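You operate a simulated robot arm through the tools that you are given. There is no shell and no other tool. Be economical: measure what you need, move in short steps, check, and stop when the job is done.

You are at the controls of a simulated robot arm. One attempt, no reset.

Task
Put things in order on the long work table top. At the end: the sample neck tag is on the cream note tray; the citrus oil bottle (marked "LIME") from the long work table top stands where the yellow-cap balm pot stood; the black poplar flask stands on top of the brown duster block; the yellow-cap balm pot stands where the black poplar flask stood; whatever was shut is shut again. Leave all else as you found it, and nothing knocked over.

Only the result counts: the job must be done as asked and must still hold three seconds after the hand-in. Knocking over, shifting, dropping, spilling or breaking anything else fails it. A push-on lid holds only when it is set on centred and level and pressed home; a screw cap is set on level and turned clockwise until tight.

Robot
A 6-joint arm with a two-finger parallel gripper, fixed in place. Base frame: the origin is at the foot of the arm, x ahead of it, y to its left, z up; the work surface is at about z = 0. Units: m, degrees, N and s.
With the tool pointing down near the work surface it reaches from about 0.14 to 0.58 m from the base axis. Its first joint turns from -66.0 to 66.0 degrees. Payload 2.1 kg.
The TCP is the grasp point between the finger pads, 0.03 m short of the fingertips. In the tool frame z runs along the fingers and y along their closing line. The gripper opens to 0.094 m. The fingers are 0.028 m wide and 0.01 m thick; the gripper's body (0.05 by 0.096 m) begins 0.055 m behind the TCP.
Orientation is told as [roll, pitch, yaw] about the base's x, y, z axes, in that order, counted from this pose: with the fingers straight down and closing along the base's y, the tool's x points along the base's -x, its y along +y and its z along -z.

Tools
- The arm moves only by the tool move_arm. Its argument "series" is a list of rows, each an object (a shift or turn left out is 0, a gripper value left out holds the last) with "delta_pos": the shift along the base's x, y, z in m, a list of three; "rot": the turn, a rotation vector about the base's x, y, z in degrees, a list of three; "jaw": the opening in per cent of the stroke, from 0 (shut) to 100 (fully open). In form: [{"delta_pos": [x, y, z], "rot": [rx, ry, rz], "jaw": jaw}, ...]. A call has 1 to 20 rows; each row shifts and turns the commanded pose from where the row before left it. Each row takes 0.2 s and may step no farther than 0.05 m and 8.6 degrees from the row before; otherwise, or with a gripper value out of range, the whole call is refused. A pose out of reach is approached as far as the arm can. The call stops where the force on the tool passes 40 N (or 10 N more than at its start, if that is more) or the arm is blocked; 0.2 s more then pass. The fingers move at their own pace (about 0.072 m/s each) and stop on an object; they squeeze with about 27 N. The grip force told is the motor's: it shows also when the fingers shut on nothing. Time passes only in rows, and 0.2 s behind the last, so rows that do not move let the fingers close. It gives the time, the measured TCP pose, the force on the tool (base axes), the opening and the grip force at its end, in the units of the frame above (readings bear some noise), and new pictures: "pictures" is both (left out), scene, wrist or none.
- Cameras (640 x 400 px; columns grow to the right, rows downward): "scene" is fixed at [0.0746, -0.3977, 0.478]; the picture's right is [0.51, -0.86, 0.00], its down [-0.53, -0.31, -0.79] and it looks along [0.68, 0.40, -0.61] (base axes); focal length 269 px, centre (320, 200). "wrist" rides on the gripper at [0.076, 0.014, -0.103] in the tool frame; the picture's right is [-0.18, 0.98, 0.00], its down [-0.75, -0.14, -0.64] and it looks along [-0.63, -0.12, 0.77] (tool axes); focal length 243 px, centre (320, 200). There is no depth. A picture from a camera that has moved, and an enlarged one, comes with that camera's place and axes in the base frame and with its lens.
- close_up(camera, box): a new picture of the part [left, top, right, bottom] of that camera's present view, enlarged. The clock stands still meanwhile.
- hand_in(): hands the job in; it is judged then, once.

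Go step by step. Nothing tells you positions but the pictures and the camera data: compare them with the known pose of the tool, close in by small moves and look again before you grip or let go. The budget is 120 turns and 170 pictures, counting those below and the enlarged ones. Unless the task says otherwise, let go and move clear before handing in, and close with one line.

The tools are called after "Request:" by a JSON object that holds its "fn" and its "kwargs". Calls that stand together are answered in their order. move_arm: Moves the arm, as the interface text tells. Its arguments: {"type":"object","properties":{"series":{"type":"array","items":{"type":"object","properties":{"delta_pos":{"type":"array","items":{"type":"number"}},"rot":{"type":"array","items":{"type":"number"}},"jaw":{"type":"number"}}}},"pictures":{"type":"string","enum":["both","scene","wrist","none"]}},"required":["series"]} The other tools are called the same way: close_up (camera, box) takes an enlarged picture of a part of a camera's view; hand_in () hands the job in.

At the start:

```text
clock: 0.0
tcp_pos: [0.3236, -0.0453, 0.2969]
tool_rot: [0.0, 0.0, -0.1]
wrist_force: [0.0, 0.1, -0.5]
width: 0.094
grasp_force: 0.0
```

scene: 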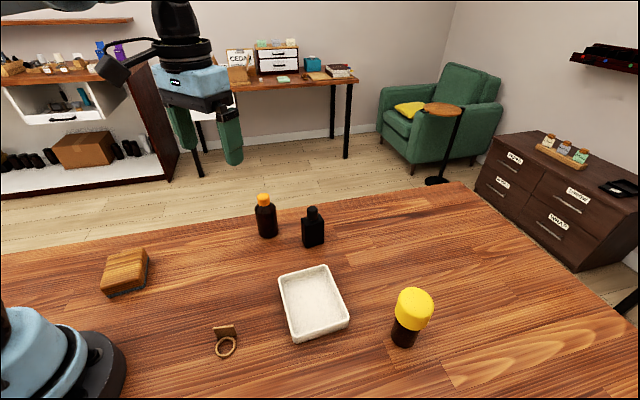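
wrist: 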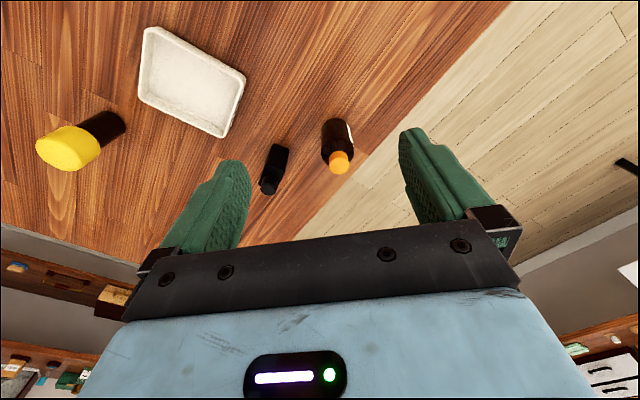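

I see the tray in the middle, two dark bottles behind it, the yellow-cap pot to the right, the duster block at left, and the tag in front. First I'll take close looks to identify them.

Request:
{"fn": "close_up", "kwargs": {"camera": "scene", "box": [230, 180, 350, 255]}}

Request:
{"fn": "close_up", "kwargs": {"camera": "scene", "box": [90, 235, 250, 365]}}

Request:
{"fn": "close_up", "kwargs": {"camera": "scene", "box": [270, 255, 450, 365]}}

```text
5.33 times, centred on (290, 218) of scene
camera zoom: at [0.0746, -0.3977, 0.478], right [0.51, -0.86, 0.0], down [-0.53, -0.31, -0.79], along [0.68, 0.4, -0.61], focal length 1434 px, centre (480, 107)
```

zoom: 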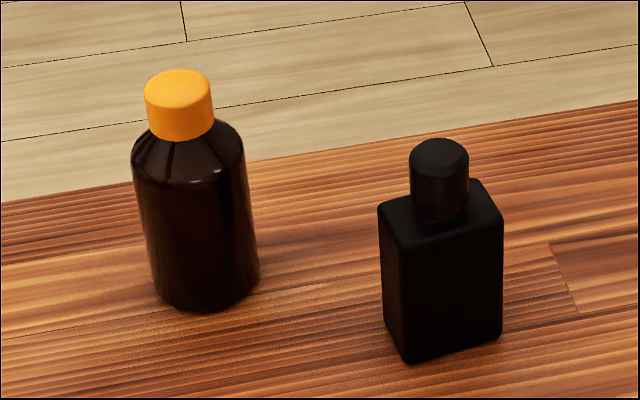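

```text
3.08 times, centred on (170, 300) of scene
camera zoom: at [0.0746, -0.3977, 0.478], right [0.51, -0.86, 0.0], down [-0.53, -0.31, -0.79], along [0.68, 0.4, -0.61], focal length 828 px, centre (782, -108)
```

zoom: 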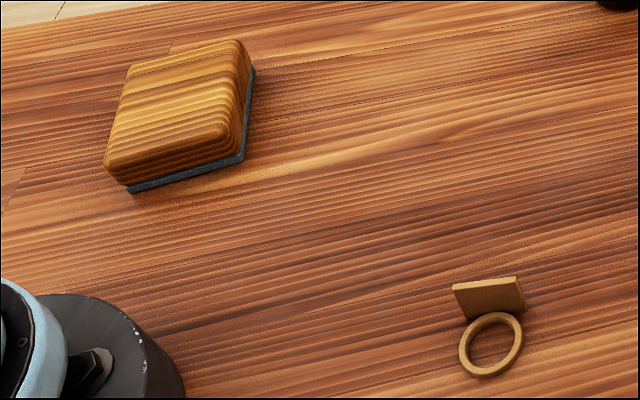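

```text
3.56 times, centred on (360, 310) of scene
camera zoom: at [0.0746, -0.3977, 0.478], right [0.51, -0.86, 0.0], down [-0.53, -0.31, -0.79], along [0.68, 0.4, -0.61], focal length 956 px, centre (178, -191)
```

zoom: 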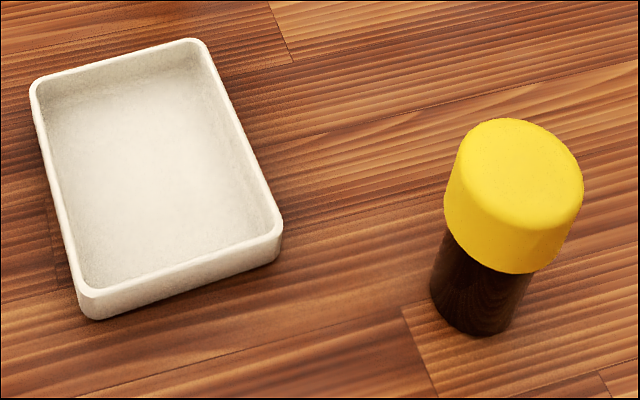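

The orange-capped bottle is at about (0.425, -0.042), the black flask at (0.455, -0.154) and the pot at (0.336, -0.410). The flask goes first, so I'll move above it, turned to its short side, and look.

Request:
{"fn": "move_arm", "kwargs": {"series": [{"delta_pos": [0.0262, -0.0218, -0.0194], "rot": [0, 0, -7.2]}, {"delta_pos": [0.0262, -0.0218, -0.0194], "rot": [0, 0, -7.2]}, {"delta_pos": [0.0262, -0.0218, -0.0194], "rot": [0, 0, -7.2]}, {"delta_pos": [0.0262, -0.0218, -0.0194], "rot": [0, 0, -7.2]}, {"delta_pos": [0.0262, -0.0218, -0.0194], "rot": [0, 0, -7.2]}, {"delta_pos": [0, 0, 0]}]}}

Request:
{"fn": "close_up", "kwargs": {"camera": "wrist", "box": [180, 50, 500, 250]}}

```text
clock: 1.4
tcp_pos: [0.4555, -0.1541, 0.1994]
tool_rot: [-0.1, -0.1, -36.1]
wrist_force: [-0.1, 1.3, -0.2]
width: 0.094
grasp_force: 0.0
camera wrist: at [0.4024, -0.0975, 0.3023], right [0.73, 0.69, 0.0], down [0.53, -0.56, 0.64], along [0.44, -0.47, -0.77], focal length 243 px, centre (320, 200)
```

scene: 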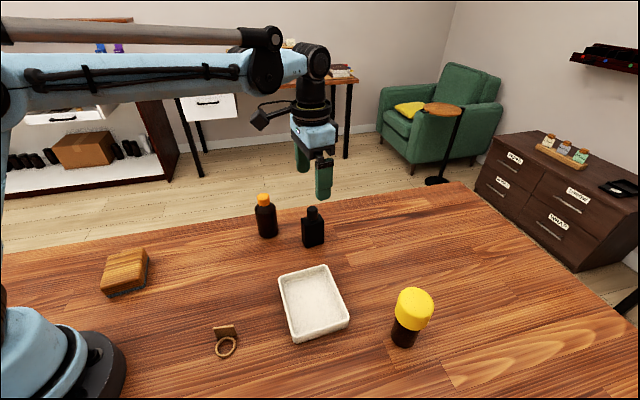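
wrist: 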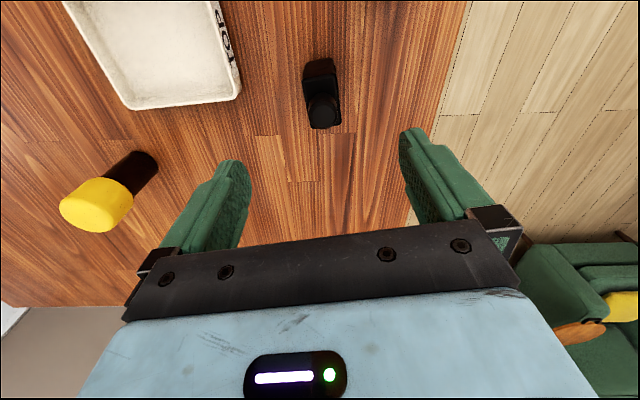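

```text
2.00 times, centred on (340, 150) of wrist
camera zoom: at [0.4024, -0.0975, 0.3023], right [0.73, 0.69, 0.0], down [0.53, -0.56, 0.64], along [0.44, -0.47, -0.77], focal length 485 px, centre (280, 300)
```

zoom: 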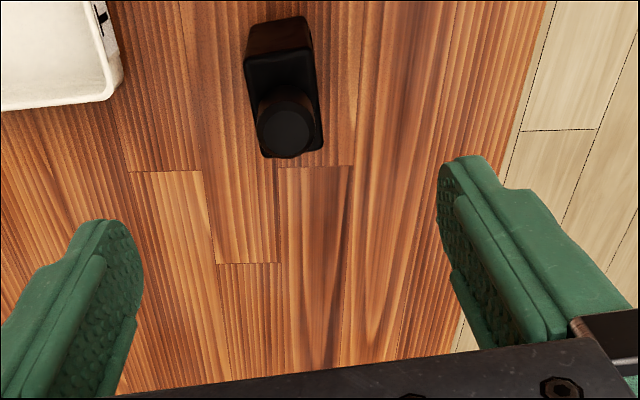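

The flask is at about (0.455, -0.151), with its long side near -38.5°. I'll align to it, descend and look before closing.

Request:
{"fn": "move_arm", "kwargs": {"series": [{"delta_pos": [-0.0005, 0.003, -0.03], "rot": [0, 0, -2.5], "jaw": 85}, {"delta_pos": [0, 0, -0.04]}, {"delta_pos": [0, 0, -0.04]}, {"delta_pos": [0, 0, -0.026]}, {"delta_pos": [0, 0, 0]}]}}

Request:
{"fn": "close_up", "kwargs": {"camera": "scene", "box": [250, 150, 378, 250]}}

```text
clock: 2.6
tcp_pos: [0.4549, -0.152, 0.0634]
tool_rot: [0.0, 0.0, -38.6]
wrist_force: [0.5, 0.2, 0.0]
width: 0.0801
grasp_force: 0.0
camera wrist: at [0.4042, -0.0914, 0.1657], right [0.76, 0.65, 0.0], down [0.5, -0.58, 0.64], along [0.42, -0.49, -0.77], focal length 243 px, centre (320, 200)
```

scene: 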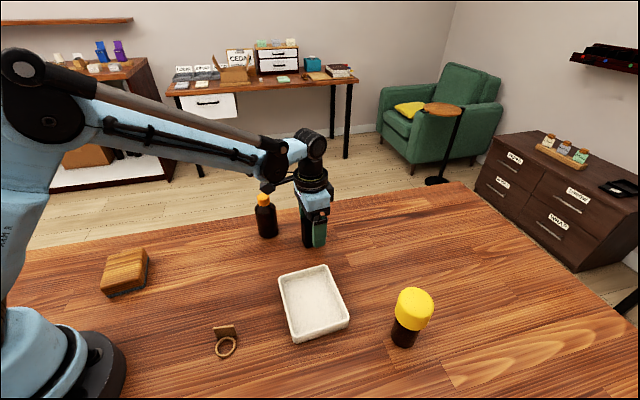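
wrist: 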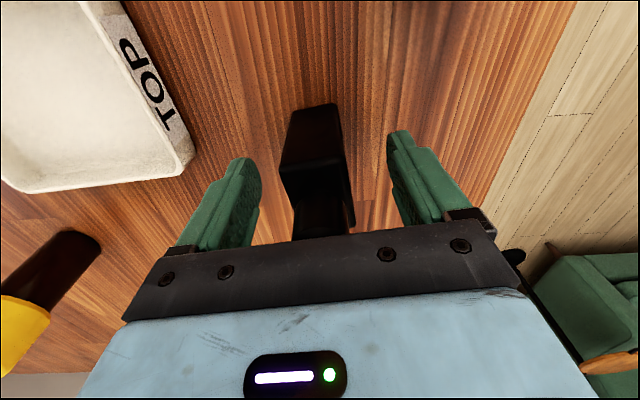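

```text
4.00 times, centred on (314, 200) of scene
camera zoom: at [0.0746, -0.3977, 0.478], right [0.51, -0.86, 0.0], down [-0.53, -0.31, -0.79], along [0.68, 0.4, -0.61], focal length 1076 px, centre (344, 200)
```

zoom: 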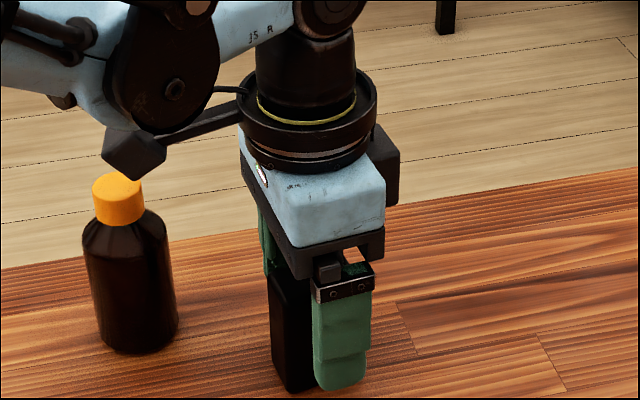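

The flask sits centred between the fingers, so I'll close on it and lift.

Request:
{"fn": "move_arm", "kwargs": {"series": [{"jaw": 0}, {"jaw": 0}, {"jaw": 0}, {"jaw": 0}], "pictures": "none"}}

Request:
{"fn": "move_arm", "kwargs": {"series": [{"delta_pos": [0, 0, 0.03]}, {"delta_pos": [0, 0, 0.04]}, {"delta_pos": [0, 0, 0.04]}, {"delta_pos": [0, 0, 0.03]}, {"delta_pos": [0, 0, 0]}]}}

```text
clock: 3.6
tcp_pos: [0.4543, -0.1517, 0.0631]
tool_rot: [-0.1, 0.0, -38.5]
wrist_force: [0.3, -0.6, -0.4]
width: 0.0361
grasp_force: 27.1
```

```text
clock: 4.8
tcp_pos: [0.4549, -0.1512, 0.2021]
tool_rot: [0.1, -0.1, -38.6]
wrist_force: [0.6, -0.3, -2.0]
width: 0.0362
grasp_force: 26.9
camera wrist: at [0.4041, -0.0917, 0.3045], right [0.76, 0.65, 0.0], down [0.5, -0.58, 0.64], along [0.42, -0.49, -0.77], focal length 243 px, centre (320, 200)
```

scene: 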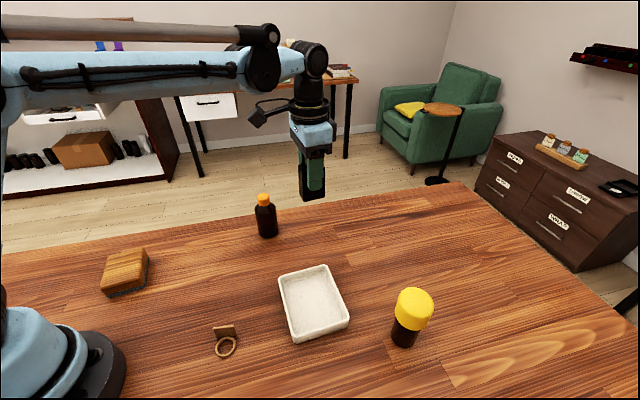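
wrist: 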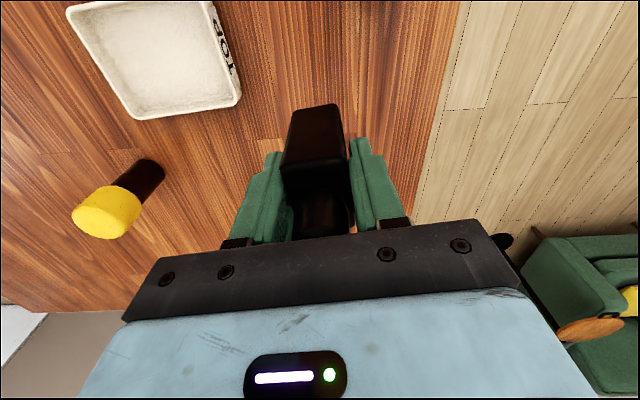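

The flask is held. The duster block is at about (0.171, 0.129), its sides near -37° and 52°, so the present turn suits it. I'll carry the flask above the block.

Request:
{"fn": "move_arm", "kwargs": {"series": [{"delta_pos": [0, 0, 0.03]}, {"delta_pos": [-0.0315, 0.031, 0]}, {"delta_pos": [-0.0315, 0.031, 0]}, {"delta_pos": [-0.0315, 0.031, 0]}, {"delta_pos": [-0.0315, 0.031, 0]}, {"delta_pos": [-0.0315, 0.031, 0]}, {"delta_pos": [-0.0315, 0.031, 0]}, {"delta_pos": [-0.0315, 0.031, 0]}, {"delta_pos": [-0.0315, 0.031, 0]}, {"delta_pos": [-0.0315, 0.031, 0]}, {"delta_pos": [0, 0, -0.04]}, {"delta_pos": [0, 0, -0.03]}, {"delta_pos": [0, 0, 0]}]}}

Request:
{"fn": "close_up", "kwargs": {"camera": "scene", "box": [60, 190, 220, 310]}}

```text
clock: 7.6
tcp_pos: [0.1707, 0.1265, 0.1623]
tool_rot: [0.0, -0.1, -38.4]
wrist_force: [0.3, 0.2, -1.4]
width: 0.0363
grasp_force: 27.3
camera wrist: at [0.1195, 0.1857, 0.2656], right [0.76, 0.65, 0.0], down [0.5, -0.58, 0.64], along [0.42, -0.49, -0.77], focal length 243 px, centre (320, 200)
```

scene: 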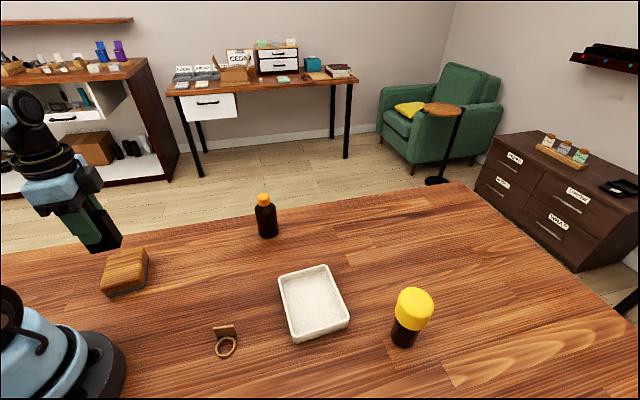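
wrist: 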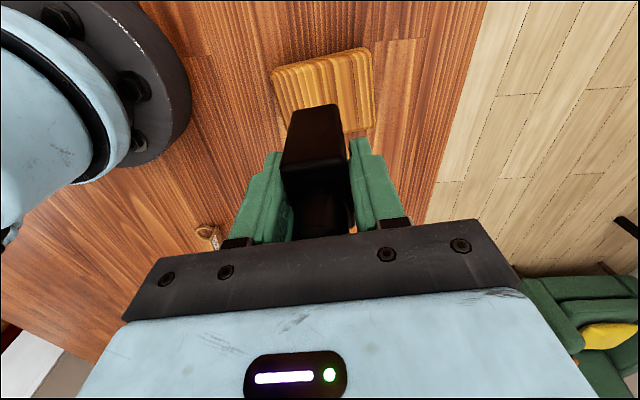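

```text
3.33 times, centred on (140, 250) of scene
camera zoom: at [0.0746, -0.3977, 0.478], right [0.51, -0.86, 0.0], down [-0.53, -0.31, -0.79], along [0.68, 0.4, -0.61], focal length 896 px, centre (920, 33)
```

zoom: 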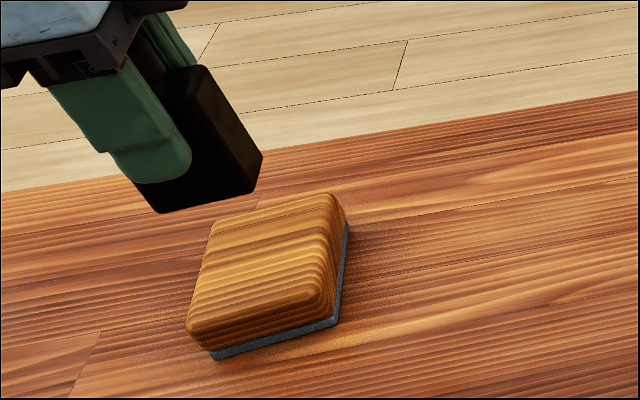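

The block centre is at about (0.171, 0.131) and its top is near z 0.037. I'll shift slightly and lower most of the way.

Request:
{"fn": "move_arm", "kwargs": {"series": [{"delta_pos": [0.0005, 0.0045, -0.02]}, {"delta_pos": [0, 0, -0.02]}, {"delta_pos": [0, 0, -0.012]}, {"delta_pos": [0, 0, 0]}], "pictures": "wrist"}}

Request:
{"fn": "close_up", "kwargs": {"camera": "scene", "box": [60, 190, 220, 310]}}

```text
clock: 8.6
tcp_pos: [0.1711, 0.1302, 0.1117]
tool_rot: [0.0, 0.0, -38.6]
wrist_force: [0.7, 0.3, -2.7]
width: 0.0363
grasp_force: 26.9
camera wrist: at [0.1212, 0.19, 0.2139], right [0.76, 0.65, 0.0], down [0.5, -0.58, 0.64], along [0.42, -0.49, -0.77], focal length 243 px, centre (320, 200)
```

wrist: 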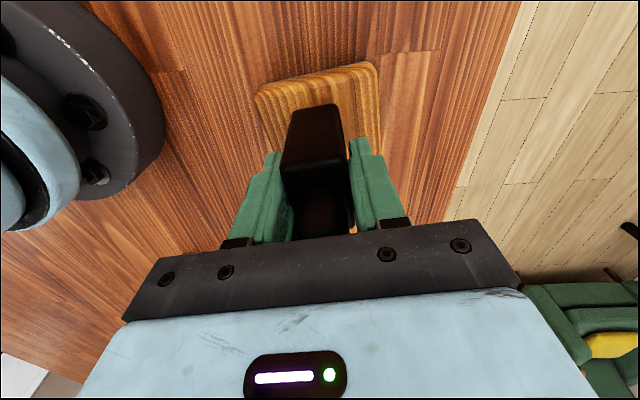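

```text
3.33 times, centred on (140, 250) of scene
camera zoom: at [0.0746, -0.3977, 0.478], right [0.51, -0.86, 0.0], down [-0.53, -0.31, -0.79], along [0.68, 0.4, -0.61], focal length 896 px, centre (920, 33)
```

zoom: 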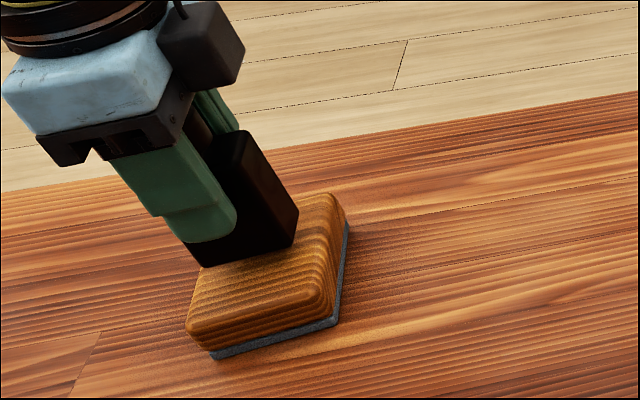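

The flask is over the block, centred to within a few millimetres. I'll lower it in small steps and watch the force.

Request:
{"fn": "move_arm", "kwargs": {"series": [{"delta_pos": [0.001, -0.002, -0.004]}, {"delta_pos": [0, 0, -0.003]}, {"delta_pos": [0, 0, 0]}], "pictures": "none"}}

Request:
{"fn": "close_up", "kwargs": {"camera": "scene", "box": [80, 220, 176, 300]}}

```text
clock: 9.4
tcp_pos: [0.1724, 0.1286, 0.1044]
tool_rot: [0.0, 0.0, -38.4]
wrist_force: [0.2, -0.8, -2.0]
width: 0.036
grasp_force: 27.1
```

```text
5.00 times, centred on (128, 260) of scene
camera zoom: at [0.0746, -0.3977, 0.478], right [0.51, -0.86, 0.0], down [-0.53, -0.31, -0.79], along [0.68, 0.4, -0.61], focal length 1345 px, centre (1280, -100)
```

zoom: 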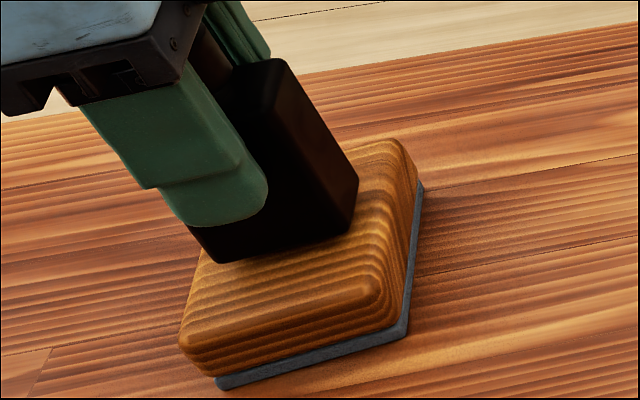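

The corner numbers agree that the flask is centred on the block. I'll go on lowering by millimetres until there is contact.

Request:
{"fn": "move_arm", "kwargs": {"series": [{"delta_pos": [0, 0, -0.002]}, {"delta_pos": [0, 0, -0.002]}, {"delta_pos": [0, 0, 0]}], "pictures": "none"}}

Request:
{"fn": "move_arm", "kwargs": {"series": [{"delta_pos": [0, 0, -0.002]}, {"delta_pos": [0, 0, 0]}], "pictures": "none"}}

```text
clock: 10.2
tcp_pos: [0.1715, 0.1293, 0.1024]
tool_rot: [0.0, -0.1, -38.4]
wrist_force: [-0.2, -0.4, -2.8]
width: 0.0361
grasp_force: 26.7
```

```text
clock: 10.8
tcp_pos: [0.1723, 0.1294, 0.0988]
tool_rot: [0.0, 0.0, -38.6]
wrist_force: [-1.7, -1.1, 13.6]
width: 0.0362
grasp_force: 26.9
```

Contact came at about z 0.099, so the block top is at about 0.036. I'll ease off slightly, open, rise and check.

Request:
{"fn": "move_arm", "kwargs": {"series": [{"delta_pos": [0, 0, 0.001]}, {"jaw": 65}, {"jaw": 65}, {"jaw": 65}, {"delta_pos": [0, 0, 0.02]}, {"delta_pos": [0, 0, 0.04]}, {"delta_pos": [0, 0, 0.04]}, {"delta_pos": [0, 0, 0]}]}}

Request:
{"fn": "close_up", "kwargs": {"camera": "scene", "box": [80, 200, 176, 300]}}

```text
clock: 12.6
tcp_pos: [0.1712, 0.1279, 0.2005]
tool_rot: [0.0, 0.0, -38.5]
wrist_force: [-0.1, -1.0, 0.0]
width: 0.0611
grasp_force: 0.1
camera wrist: at [0.1214, 0.188, 0.3024], right [0.76, 0.65, 0.0], down [0.5, -0.58, 0.64], along [0.42, -0.49, -0.77], focal length 243 px, centre (320, 200)
```

scene: 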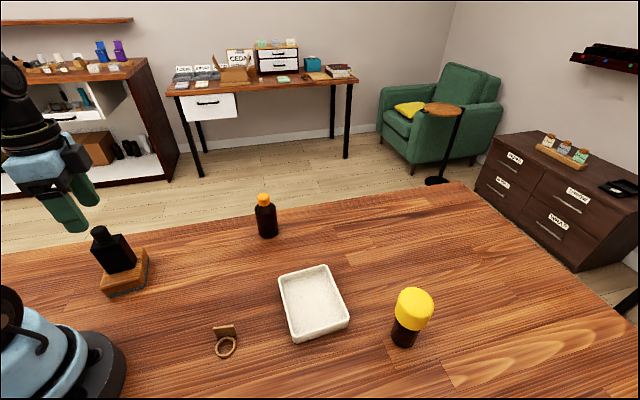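
wrist: 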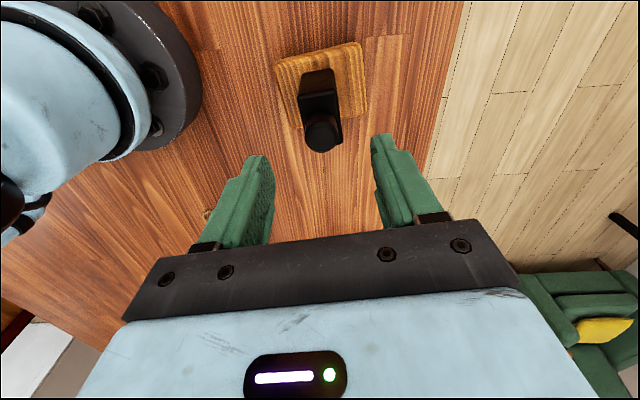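

```text
4.00 times, centred on (128, 250) of scene
camera zoom: at [0.0746, -0.3977, 0.478], right [0.51, -0.86, 0.0], down [-0.53, -0.31, -0.79], along [0.68, 0.4, -0.61], focal length 1076 px, centre (1088, 0)
```

zoom: 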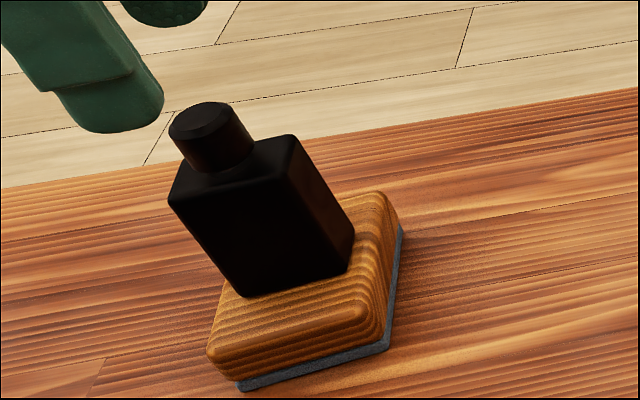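

The flask stands well on the block. Next is the tag, at about (0.175, -0.15), so I'll go above it and look.

Request:
{"fn": "move_arm", "kwargs": {"series": [{"delta_pos": [0.025, -0.038, 0.02]}, {"delta_pos": [0.02, -0.04, 0], "rot": [0, 0, 7]}, {"delta_pos": [0, -0.04, 0], "rot": [0, 0, 8]}, {"delta_pos": [0, -0.04, 0], "rot": [0, 0, 8]}, {"delta_pos": [-0.01, -0.04, 0], "rot": [0, 0, 8]}, {"delta_pos": [-0.01, -0.04, -0.02], "rot": [0, 0, 7.5]}, {"delta_pos": [-0.015, -0.035, -0.02], "jaw": 50}, {"delta_pos": [0, 0, 0]}]}}

Request:
{"fn": "close_up", "kwargs": {"camera": "wrist", "box": [240, 40, 400, 140]}}

Request:
{"fn": "close_up", "kwargs": {"camera": "scene", "box": [195, 315, 255, 365]}}

```text
clock: 14.4
tcp_pos: [0.1819, -0.1404, 0.1779]
tool_rot: [0.1, 0.0, -0.1]
wrist_force: [0.0, -0.1, -0.5]
width: 0.047
grasp_force: 0.0
camera wrist: at [0.1066, -0.1257, 0.2803], right [0.18, 0.98, 0.0], down [0.75, -0.14, 0.64], along [0.63, -0.12, -0.77], focal length 243 px, centre (320, 200)
```

scene: 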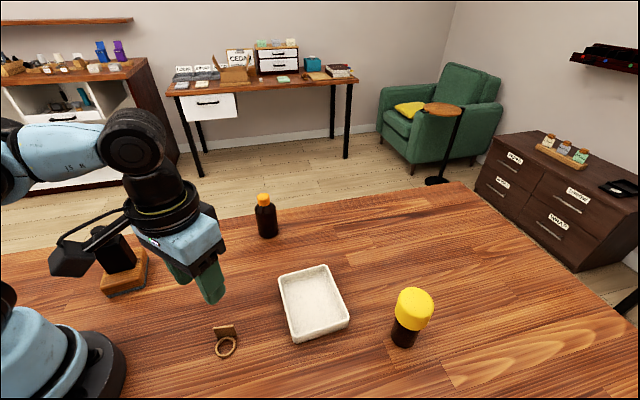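
wrist: 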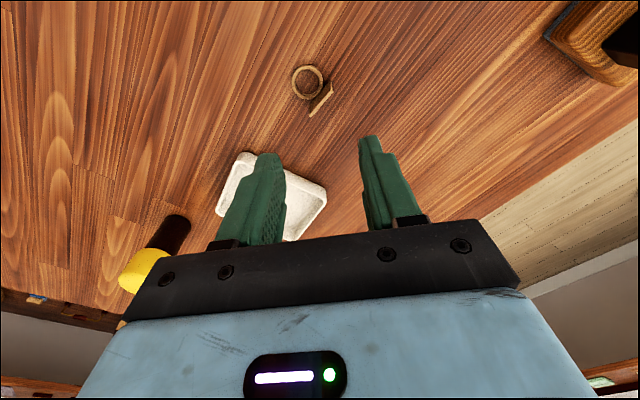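

```text
4.00 times, centred on (320, 90) of wrist
camera zoom: at [0.1066, -0.1257, 0.2803], right [0.18, 0.98, 0.0], down [0.75, -0.14, 0.64], along [0.63, -0.12, -0.77], focal length 970 px, centre (320, 640)
```

zoom: 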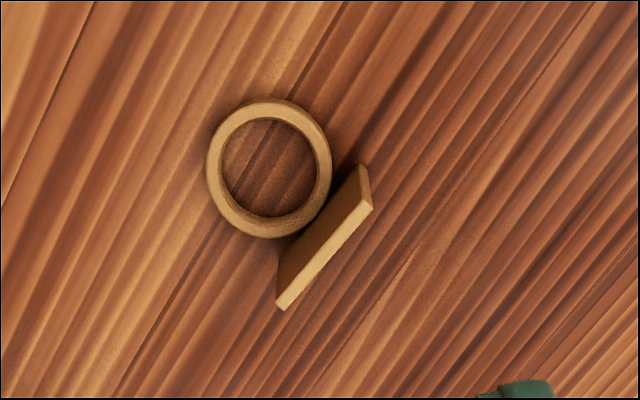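

```text
8.00 times, centred on (225, 340) of scene
camera zoom: at [0.0746, -0.3977, 0.478], right [0.51, -0.86, 0.0], down [-0.53, -0.31, -0.79], along [0.68, 0.4, -0.61], focal length 2152 px, centre (1080, -920)
```

zoom: 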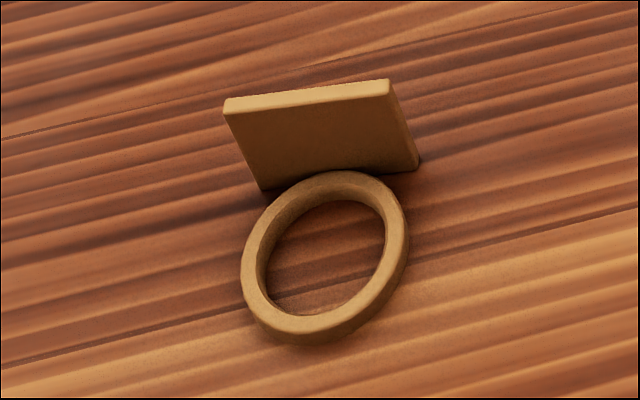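

The tag's plate stands upright with its centre near (0.1855, -0.1425), its edge at about -52° and its top near z 0.038. The ring lies flat beside it. I'll turn to close across the plate and come down partway.

Request:
{"fn": "move_arm", "kwargs": {"series": [{"delta_pos": [0.0036, -0.0021, -0.01], "rot": [0, 0, -8], "jaw": 40}, {"delta_pos": [0, 0, -0.01], "rot": [0, 0, -8]}, {"delta_pos": [0, 0, -0.01], "rot": [0, 0, -8]}, {"delta_pos": [0, 0, -0.01], "rot": [0, 0, -8]}, {"delta_pos": [0, 0, -0.01], "rot": [0, 0, -8]}, {"delta_pos": [0, 0, -0.02], "rot": [0, 0, -8]}, {"delta_pos": [0, 0, -0.02], "rot": [0, 0, -4]}, {"delta_pos": [0, 0, 0]}]}}

Request:
{"fn": "close_up", "kwargs": {"camera": "wrist", "box": [220, 70, 420, 220]}}

Request:
{"fn": "close_up", "kwargs": {"camera": "scene", "box": [180, 275, 280, 365]}}

```text
clock: 16.2
tcp_pos: [0.1841, -0.1445, 0.0897]
tool_rot: [0.0, -0.1, -52.2]
wrist_force: [-0.6, 0.4, -0.1]
width: 0.0373
grasp_force: 0.0
camera wrist: at [0.1481, -0.0753, 0.1919], right [0.89, 0.46, 0.0], down [0.35, -0.68, 0.64], along [0.29, -0.57, -0.77], focal length 243 px, centre (320, 200)
```

scene: 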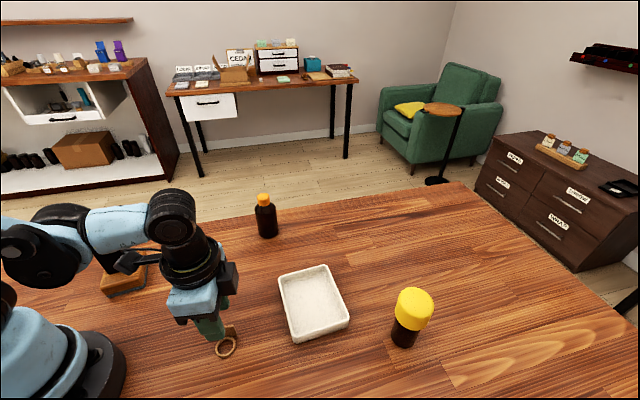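
wrist: 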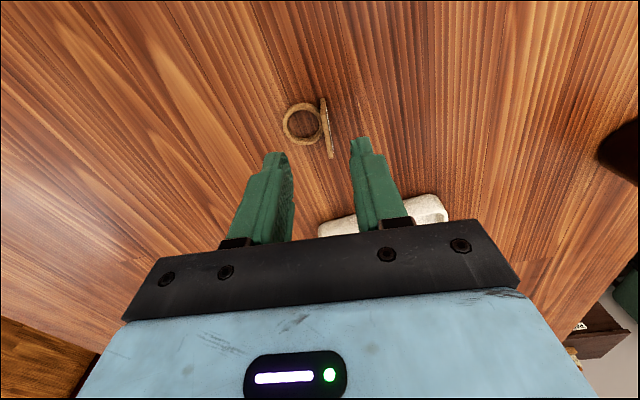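

```text
2.67 times, centred on (320, 145) of wrist
camera zoom: at [0.1481, -0.0753, 0.1919], right [0.89, 0.46, 0.0], down [0.35, -0.68, 0.64], along [0.29, -0.57, -0.77], focal length 647 px, centre (320, 347)
```

zoom: 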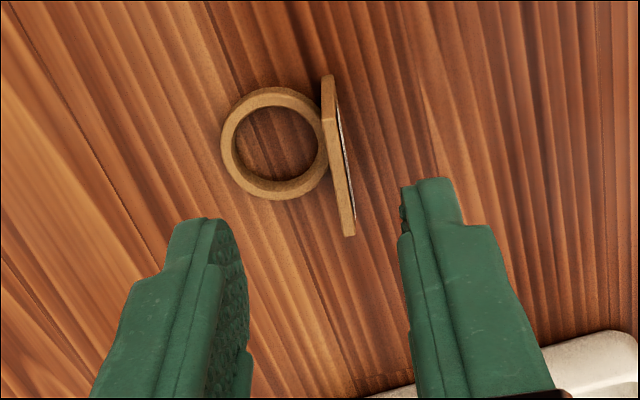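

```text
4.44 times, centred on (230, 320) of scene
camera zoom: at [0.0746, -0.3977, 0.478], right [0.51, -0.86, 0.0], down [-0.53, -0.31, -0.79], along [0.68, 0.4, -0.61], focal length 1195 px, centre (720, -333)
```

zoom: 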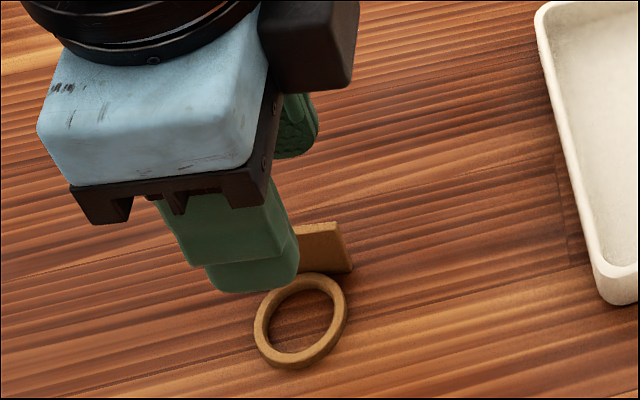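

The plate is about 4 mm off centre in the closing direction. I'll correct that and go down to TCP z 0.045, leaving the tips above the ring.

Request:
{"fn": "move_arm", "kwargs": {"series": [{"delta_pos": [0.002, 0.0025, -0.02]}, {"delta_pos": [0, 0, -0.015]}, {"delta_pos": [0, 0, -0.01]}, {"delta_pos": [0, 0, 0]}], "pictures": "none"}}

Request:
{"fn": "close_up", "kwargs": {"camera": "wrist", "box": [240, 70, 400, 190]}}

Request:
{"fn": "close_up", "kwargs": {"camera": "scene", "box": [180, 275, 280, 365]}}

```text
clock: 17.2
tcp_pos: [0.1867, -0.1421, 0.0443]
tool_rot: [-0.1, -0.1, -52.1]
wrist_force: [0.5, -0.8, 0.6]
width: 0.0377
grasp_force: 0.1
```

```text
3.33 times, centred on (320, 130) of wrist
camera zoom: at [0.1504, -0.073, 0.1468], right [0.89, 0.46, 0.0], down [0.35, -0.68, 0.64], along [0.29, -0.57, -0.77], focal length 809 px, centre (320, 433)
```

zoom: 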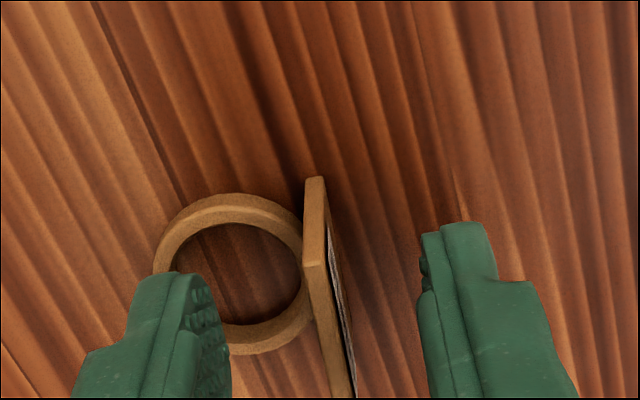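

```text
4.44 times, centred on (230, 320) of scene
camera zoom: at [0.0746, -0.3977, 0.478], right [0.51, -0.86, 0.0], down [-0.53, -0.31, -0.79], along [0.68, 0.4, -0.61], focal length 1195 px, centre (720, -333)
```

zoom: 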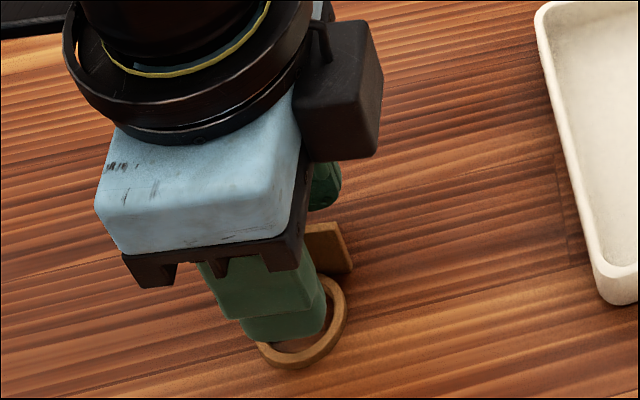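

The plate is centred between the fingers. I'll close and lift a little.

Request:
{"fn": "move_arm", "kwargs": {"series": [{"jaw": 20}, {"jaw": 0}, {"jaw": 0}, {"jaw": 0}, {"delta_pos": [0, 0, 0.02]}, {"delta_pos": [0, 0, 0.03]}, {"delta_pos": [0, 0, 0.03]}, {"delta_pos": [0, 0, 0]}]}}

Request:
{"fn": "close_up", "kwargs": {"camera": "scene", "box": [170, 235, 290, 365]}}

```text
clock: 19.0
tcp_pos: [0.1852, -0.1423, 0.1261]
tool_rot: [0.0, -0.1, -52.1]
wrist_force: [-0.7, -0.2, -0.2]
width: 0.0027
grasp_force: 12.2
camera wrist: at [0.1497, -0.0728, 0.2283], right [0.89, 0.46, 0.0], down [0.35, -0.68, 0.64], along [0.29, -0.57, -0.77], focal length 243 px, centre (320, 200)
```

scene: 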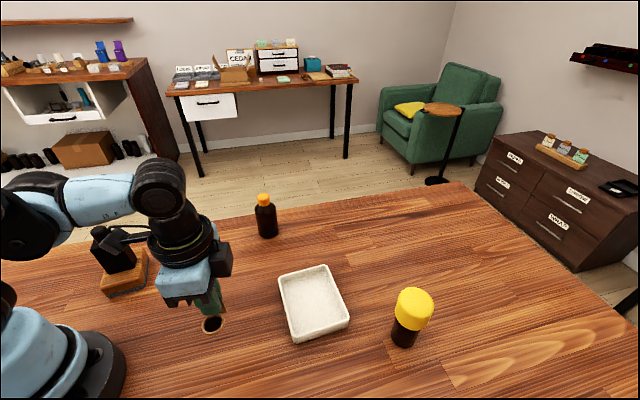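
wrist: 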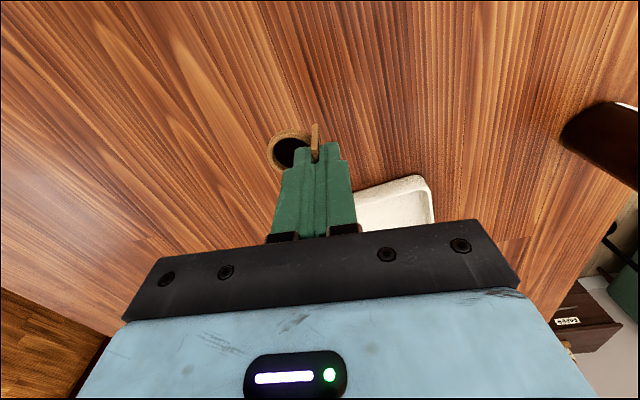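

```text
3.08 times, centred on (230, 300) of scene
camera zoom: at [0.0746, -0.3977, 0.478], right [0.51, -0.86, 0.0], down [-0.53, -0.31, -0.79], along [0.68, 0.4, -0.61], focal length 828 px, centre (597, -108)
```

zoom: 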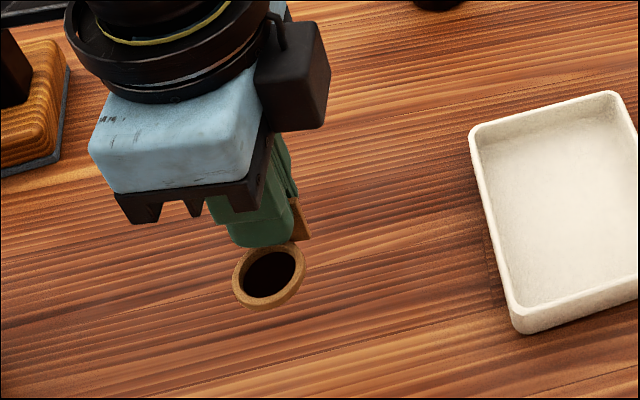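

The tag is held. The tray centre is about (0.317, -0.237), so I'll carry the tag over it.

Request:
{"fn": "move_arm", "kwargs": {"series": [{"delta_pos": [0.0343, -0.0225, 0]}, {"delta_pos": [0.0343, -0.0225, 0]}, {"delta_pos": [0.0343, -0.0225, 0]}, {"delta_pos": [0.0343, -0.0225, 0]}, {"delta_pos": [0, 0, -0.03]}, {"delta_pos": [0, 0, 0]}]}}

Request:
{"fn": "close_up", "kwargs": {"camera": "scene", "box": [250, 235, 370, 355]}}

```text
clock: 20.4
tcp_pos: [0.3251, -0.2353, 0.0924]
tool_rot: [0.0, 0.0, -52.0]
wrist_force: [-0.5, -0.2, 0.3]
width: 0.0024
grasp_force: 11.9
camera wrist: at [0.2893, -0.1652, 0.1955], right [0.89, 0.46, 0.0], down [0.35, -0.68, 0.64], along [0.29, -0.57, -0.77], focal length 243 px, centre (320, 200)
```

scene: 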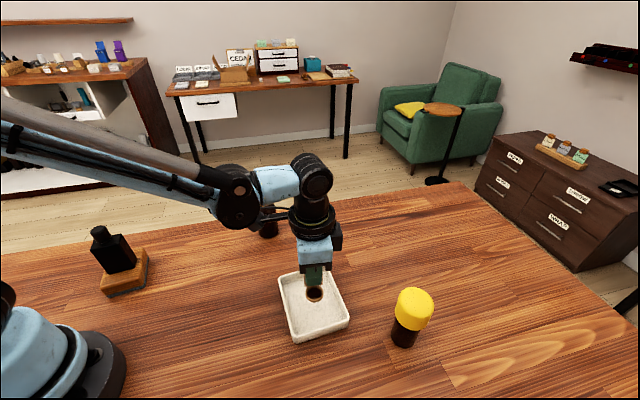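
wrist: 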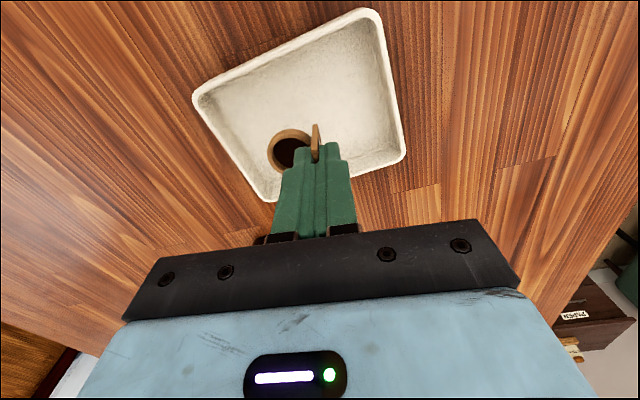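

```text
3.33 times, centred on (310, 295) of scene
camera zoom: at [0.0746, -0.3977, 0.478], right [0.51, -0.86, 0.0], down [-0.53, -0.31, -0.79], along [0.68, 0.4, -0.61], focal length 896 px, centre (353, -117)
```

zoom: 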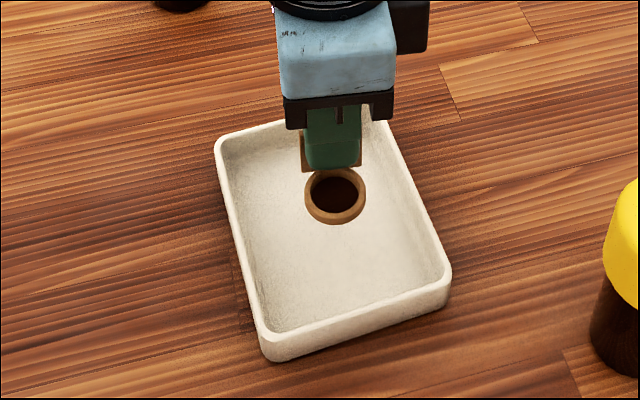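

It's well placed over the tray, so I'll lower it gently.

Request:
{"fn": "move_arm", "kwargs": {"series": [{"delta_pos": [-0.002, 0, -0.02]}, {"delta_pos": [0, 0, -0.015]}, {"delta_pos": [0, 0, -0.003]}, {"delta_pos": [0, 0, 0]}], "pictures": "none"}}

Request:
{"fn": "close_up", "kwargs": {"camera": "scene", "box": [280, 255, 350, 325]}}

```text
clock: 21.4
tcp_pos: [0.3218, -0.2335, 0.056]
tool_rot: [0.0, 0.0, -52.0]
wrist_force: [0.1, -0.5, 0.6]
width: 0.0026
grasp_force: 12.1
```

```text
5.71 times, centred on (315, 290) of scene
camera zoom: at [0.0746, -0.3977, 0.478], right [0.51, -0.86, 0.0], down [-0.53, -0.31, -0.79], along [0.68, 0.4, -0.61], focal length 1537 px, centre (349, -314)
```

zoom: 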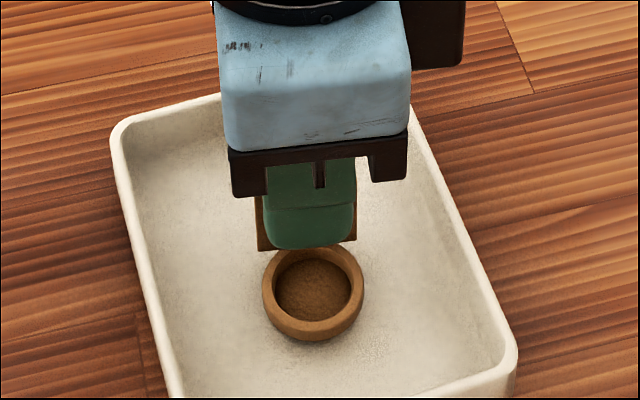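

Request:
{"fn": "move_arm", "kwargs": {"series": [{"delta_pos": [0, 0, -0.002]}, {"delta_pos": [0, 0, -0.002]}, {"delta_pos": [0, 0, 0]}], "pictures": "none"}}

Request:
{"fn": "move_arm", "kwargs": {"series": [{"delta_pos": [0, 0, -0.002]}, {"delta_pos": [0, 0, 0]}], "pictures": "none"}}

Request:
{"fn": "close_up", "kwargs": {"camera": "scene", "box": [280, 255, 350, 325]}}

```text
clock: 22.2
tcp_pos: [0.3217, -0.2328, 0.052]
tool_rot: [0.0, 0.0, -52.0]
wrist_force: [0.0, -0.6, -0.4]
width: 0.0024
grasp_force: 12.3
```

```text
clock: 22.8
tcp_pos: [0.3225, -0.2315, 0.0504]
tool_rot: [0.0, 0.0, -52.1]
wrist_force: [-0.2, -0.3, -0.2]
width: 0.0027
grasp_force: 11.9
```

```text
5.71 times, centred on (315, 290) of scene
camera zoom: at [0.0746, -0.3977, 0.478], right [0.51, -0.86, 0.0], down [-0.53, -0.31, -0.79], along [0.68, 0.4, -0.61], focal length 1537 px, centre (349, -314)
```

zoom: 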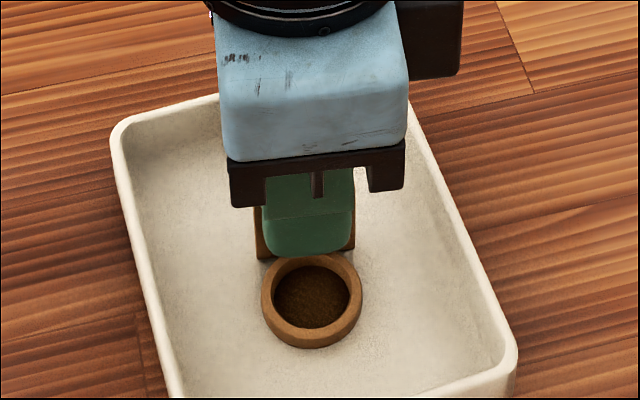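

Request:
{"fn": "move_arm", "kwargs": {"series": [{"delta_pos": [0, 0, -0.002]}, {"delta_pos": [0, 0, 0]}], "pictures": "none"}}

Request:
{"fn": "move_arm", "kwargs": {"series": [{"delta_pos": [0, 0, -0.0015]}, {"delta_pos": [0, 0, 0]}], "pictures": "none"}}

```text
clock: 23.4
tcp_pos: [0.323, -0.2337, 0.0483]
tool_rot: [0.0, 0.0, -51.9]
wrist_force: [1.6, 0.7, 11.6]
width: 0.0027
grasp_force: 11.9
```

```text
clock: 24.0
tcp_pos: [0.3231, -0.2337, 0.0461]
tool_rot: [0.0, 0.1, -52.1]
wrist_force: [2.3, -1.1, 10.6]
width: 0.0025
grasp_force: 11.8
```

The tag touches the tray floor. I'll open slightly and rise.

Request:
{"fn": "move_arm", "kwargs": {"series": [{"delta_pos": [0, 0, 0.001], "jaw": 30}, {"jaw": 30}, {"jaw": 30}, {"delta_pos": [0, 0, 0.02]}, {"delta_pos": [0, 0, 0.04]}, {"delta_pos": [0, 0, 0.04]}, {"delta_pos": [0, 0, 0.04]}, {"delta_pos": [0, 0, 0]}]}}

Request:
{"fn": "close_up", "kwargs": {"camera": "scene", "box": [260, 245, 360, 345]}}

```text
clock: 25.8
tcp_pos: [0.3235, -0.2334, 0.1914]
tool_rot: [0.1, -0.1, -52.1]
wrist_force: [0.3, 0.2, -0.3]
width: 0.028
grasp_force: 0.1
camera wrist: at [0.2873, -0.1639, 0.293], right [0.89, 0.46, 0.0], down [0.35, -0.68, 0.64], along [0.29, -0.57, -0.77], focal length 243 px, centre (320, 200)
```

scene: 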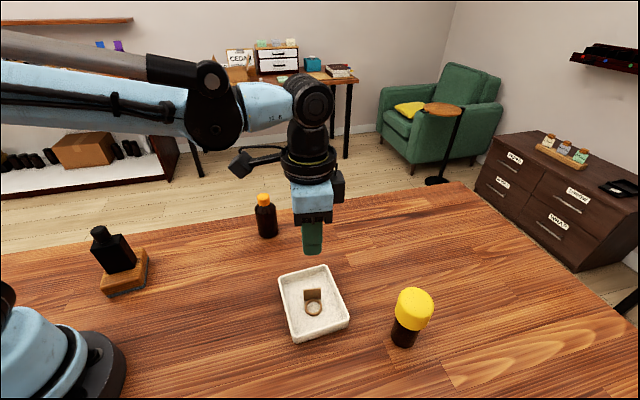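
wrist: 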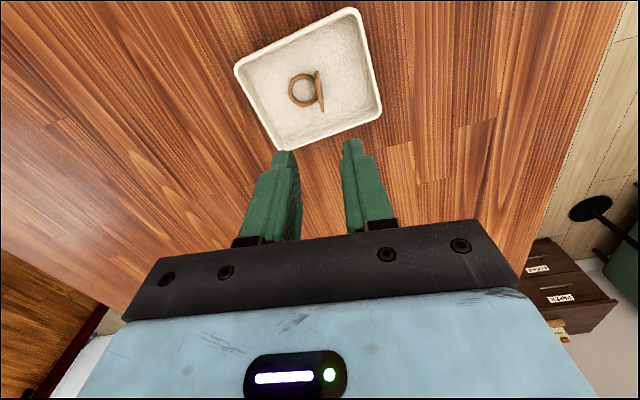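

```text
4.00 times, centred on (310, 295) of scene
camera zoom: at [0.0746, -0.3977, 0.478], right [0.51, -0.86, 0.0], down [-0.53, -0.31, -0.79], along [0.68, 0.4, -0.61], focal length 1076 px, centre (360, -180)
```

zoom: 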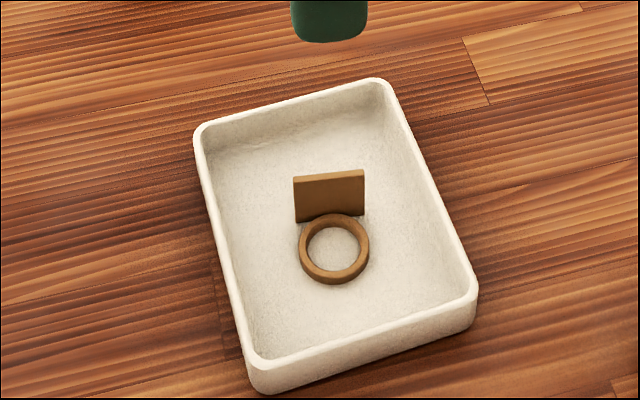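

The tag is safely in the tray. Next is the pot. Its cap is wider than its body, so I'll grip the body below the cap with the hand tilted about 50°. I'll move to a standoff and look.

Request:
{"fn": "move_arm", "kwargs": {"series": [{"delta_pos": [-0.0095, -0.0148, -0.0117], "rot": [-6.56, -5.13, 0], "jaw": 90}, {"delta_pos": [-0.0095, -0.0148, -0.0117], "rot": [-6.56, -5.13, 0]}, {"delta_pos": [-0.0095, -0.0148, -0.0117], "rot": [-6.56, -5.13, 0]}, {"delta_pos": [-0.0095, -0.0148, -0.0117], "rot": [-6.56, -5.13, 0]}, {"delta_pos": [-0.0095, -0.0148, -0.0117], "rot": [-6.56, -5.13, 0]}, {"delta_pos": [-0.0095, -0.0148, -0.0117], "rot": [-6.56, -5.13, 0]}, {"delta_pos": [0, 0, 0]}]}}

Request:
{"fn": "close_up", "kwargs": {"camera": "scene", "box": [370, 270, 460, 360]}}

```text
clock: 27.4
tcp_pos: [0.2671, -0.3233, 0.1162]
tool_rot: [0.1, -50.1, -52.1]
wrist_force: [-0.6, 0.4, 0.0]
width: 0.0845
grasp_force: 0.0
camera wrist: at [0.2004, -0.2128, 0.1241], right [0.85, 0.51, 0.14], down [-0.12, -0.08, 0.99], along [0.52, -0.86, -0.01], focal length 243 px, centre (320, 200)
```

scene: 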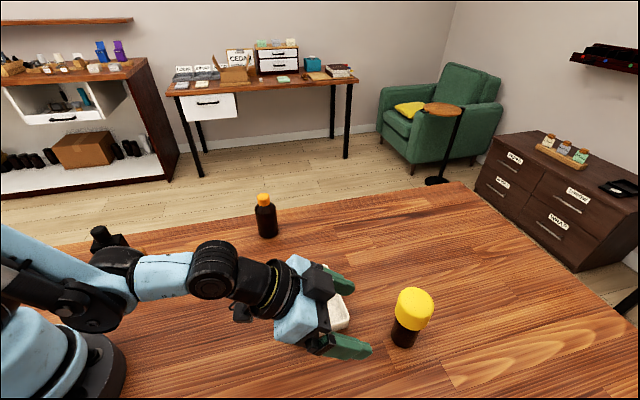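
wrist: 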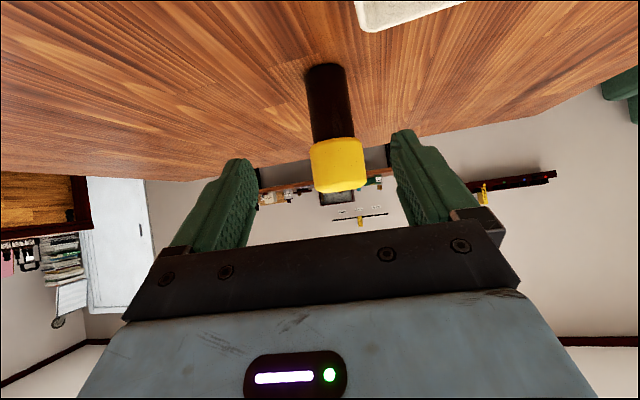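

```text
4.44 times, centred on (415, 315) of scene
camera zoom: at [0.0746, -0.3977, 0.478], right [0.51, -0.86, 0.0], down [-0.53, -0.31, -0.79], along [0.68, 0.4, -0.61], focal length 1195 px, centre (-102, -311)
```

zoom: 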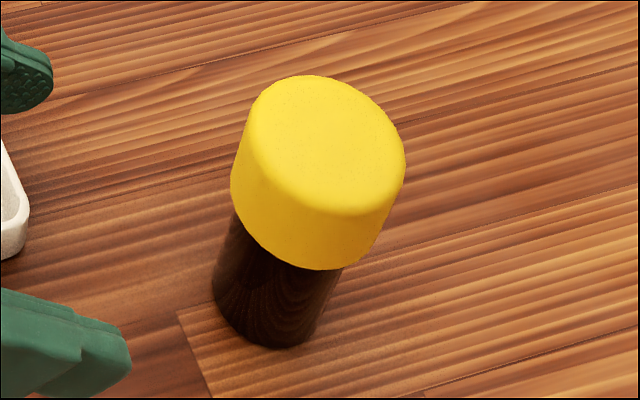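

The wrist view shows the body from z 0 to 0.073 and the cap up to about 0.117. The pot lies a few millimetres to the right of the tool plane. I'll advance partway while still high, then look again.

Request:
{"fn": "move_arm", "kwargs": {"series": [{"delta_pos": [0.0162, -0.0159, 0]}, {"delta_pos": [0.0162, -0.0159, -0.02]}, {"delta_pos": [0, 0, -0.02]}, {"delta_pos": [0, 0, 0]}]}}

Request:
{"fn": "close_up", "kwargs": {"camera": "scene", "box": [310, 250, 450, 370]}}

```text
clock: 28.4
tcp_pos: [0.2997, -0.3552, 0.0787]
tool_rot: [0.1, -49.9, -52.1]
wrist_force: [0.1, 0.1, 0.6]
width: 0.0848
grasp_force: 0.0
camera wrist: at [0.2327, -0.2448, 0.0864], right [0.85, 0.51, 0.14], down [-0.12, -0.08, 0.99], along [0.52, -0.86, -0.01], focal length 243 px, centre (320, 200)
```

scene: 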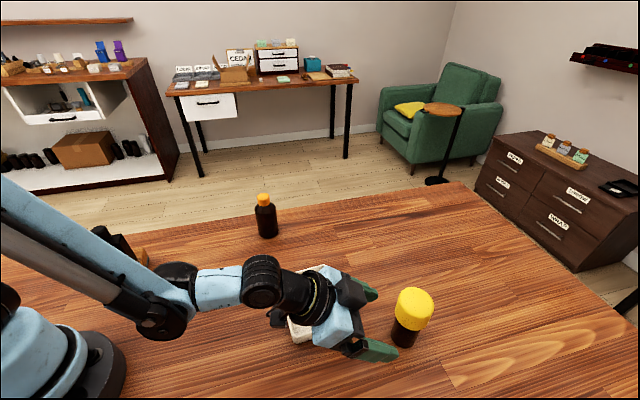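
wrist: 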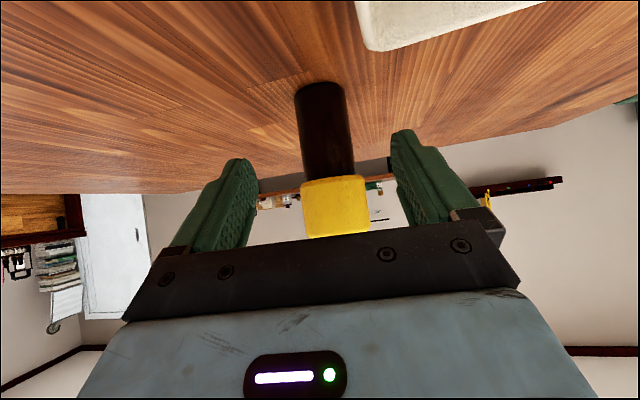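

```text
3.33 times, centred on (380, 310) of scene
camera zoom: at [0.0746, -0.3977, 0.478], right [0.51, -0.86, 0.0], down [-0.53, -0.31, -0.79], along [0.68, 0.4, -0.61], focal length 896 px, centre (120, -167)
```

zoom: 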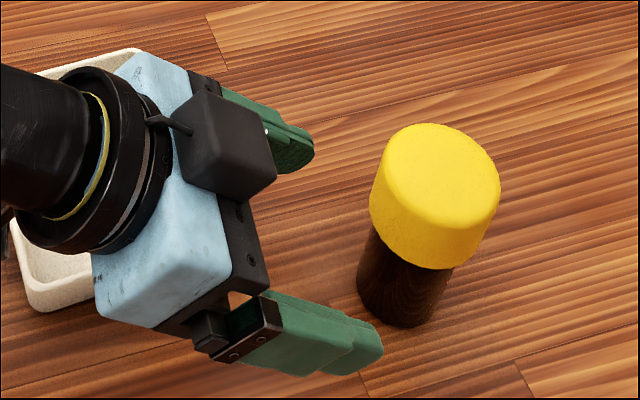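

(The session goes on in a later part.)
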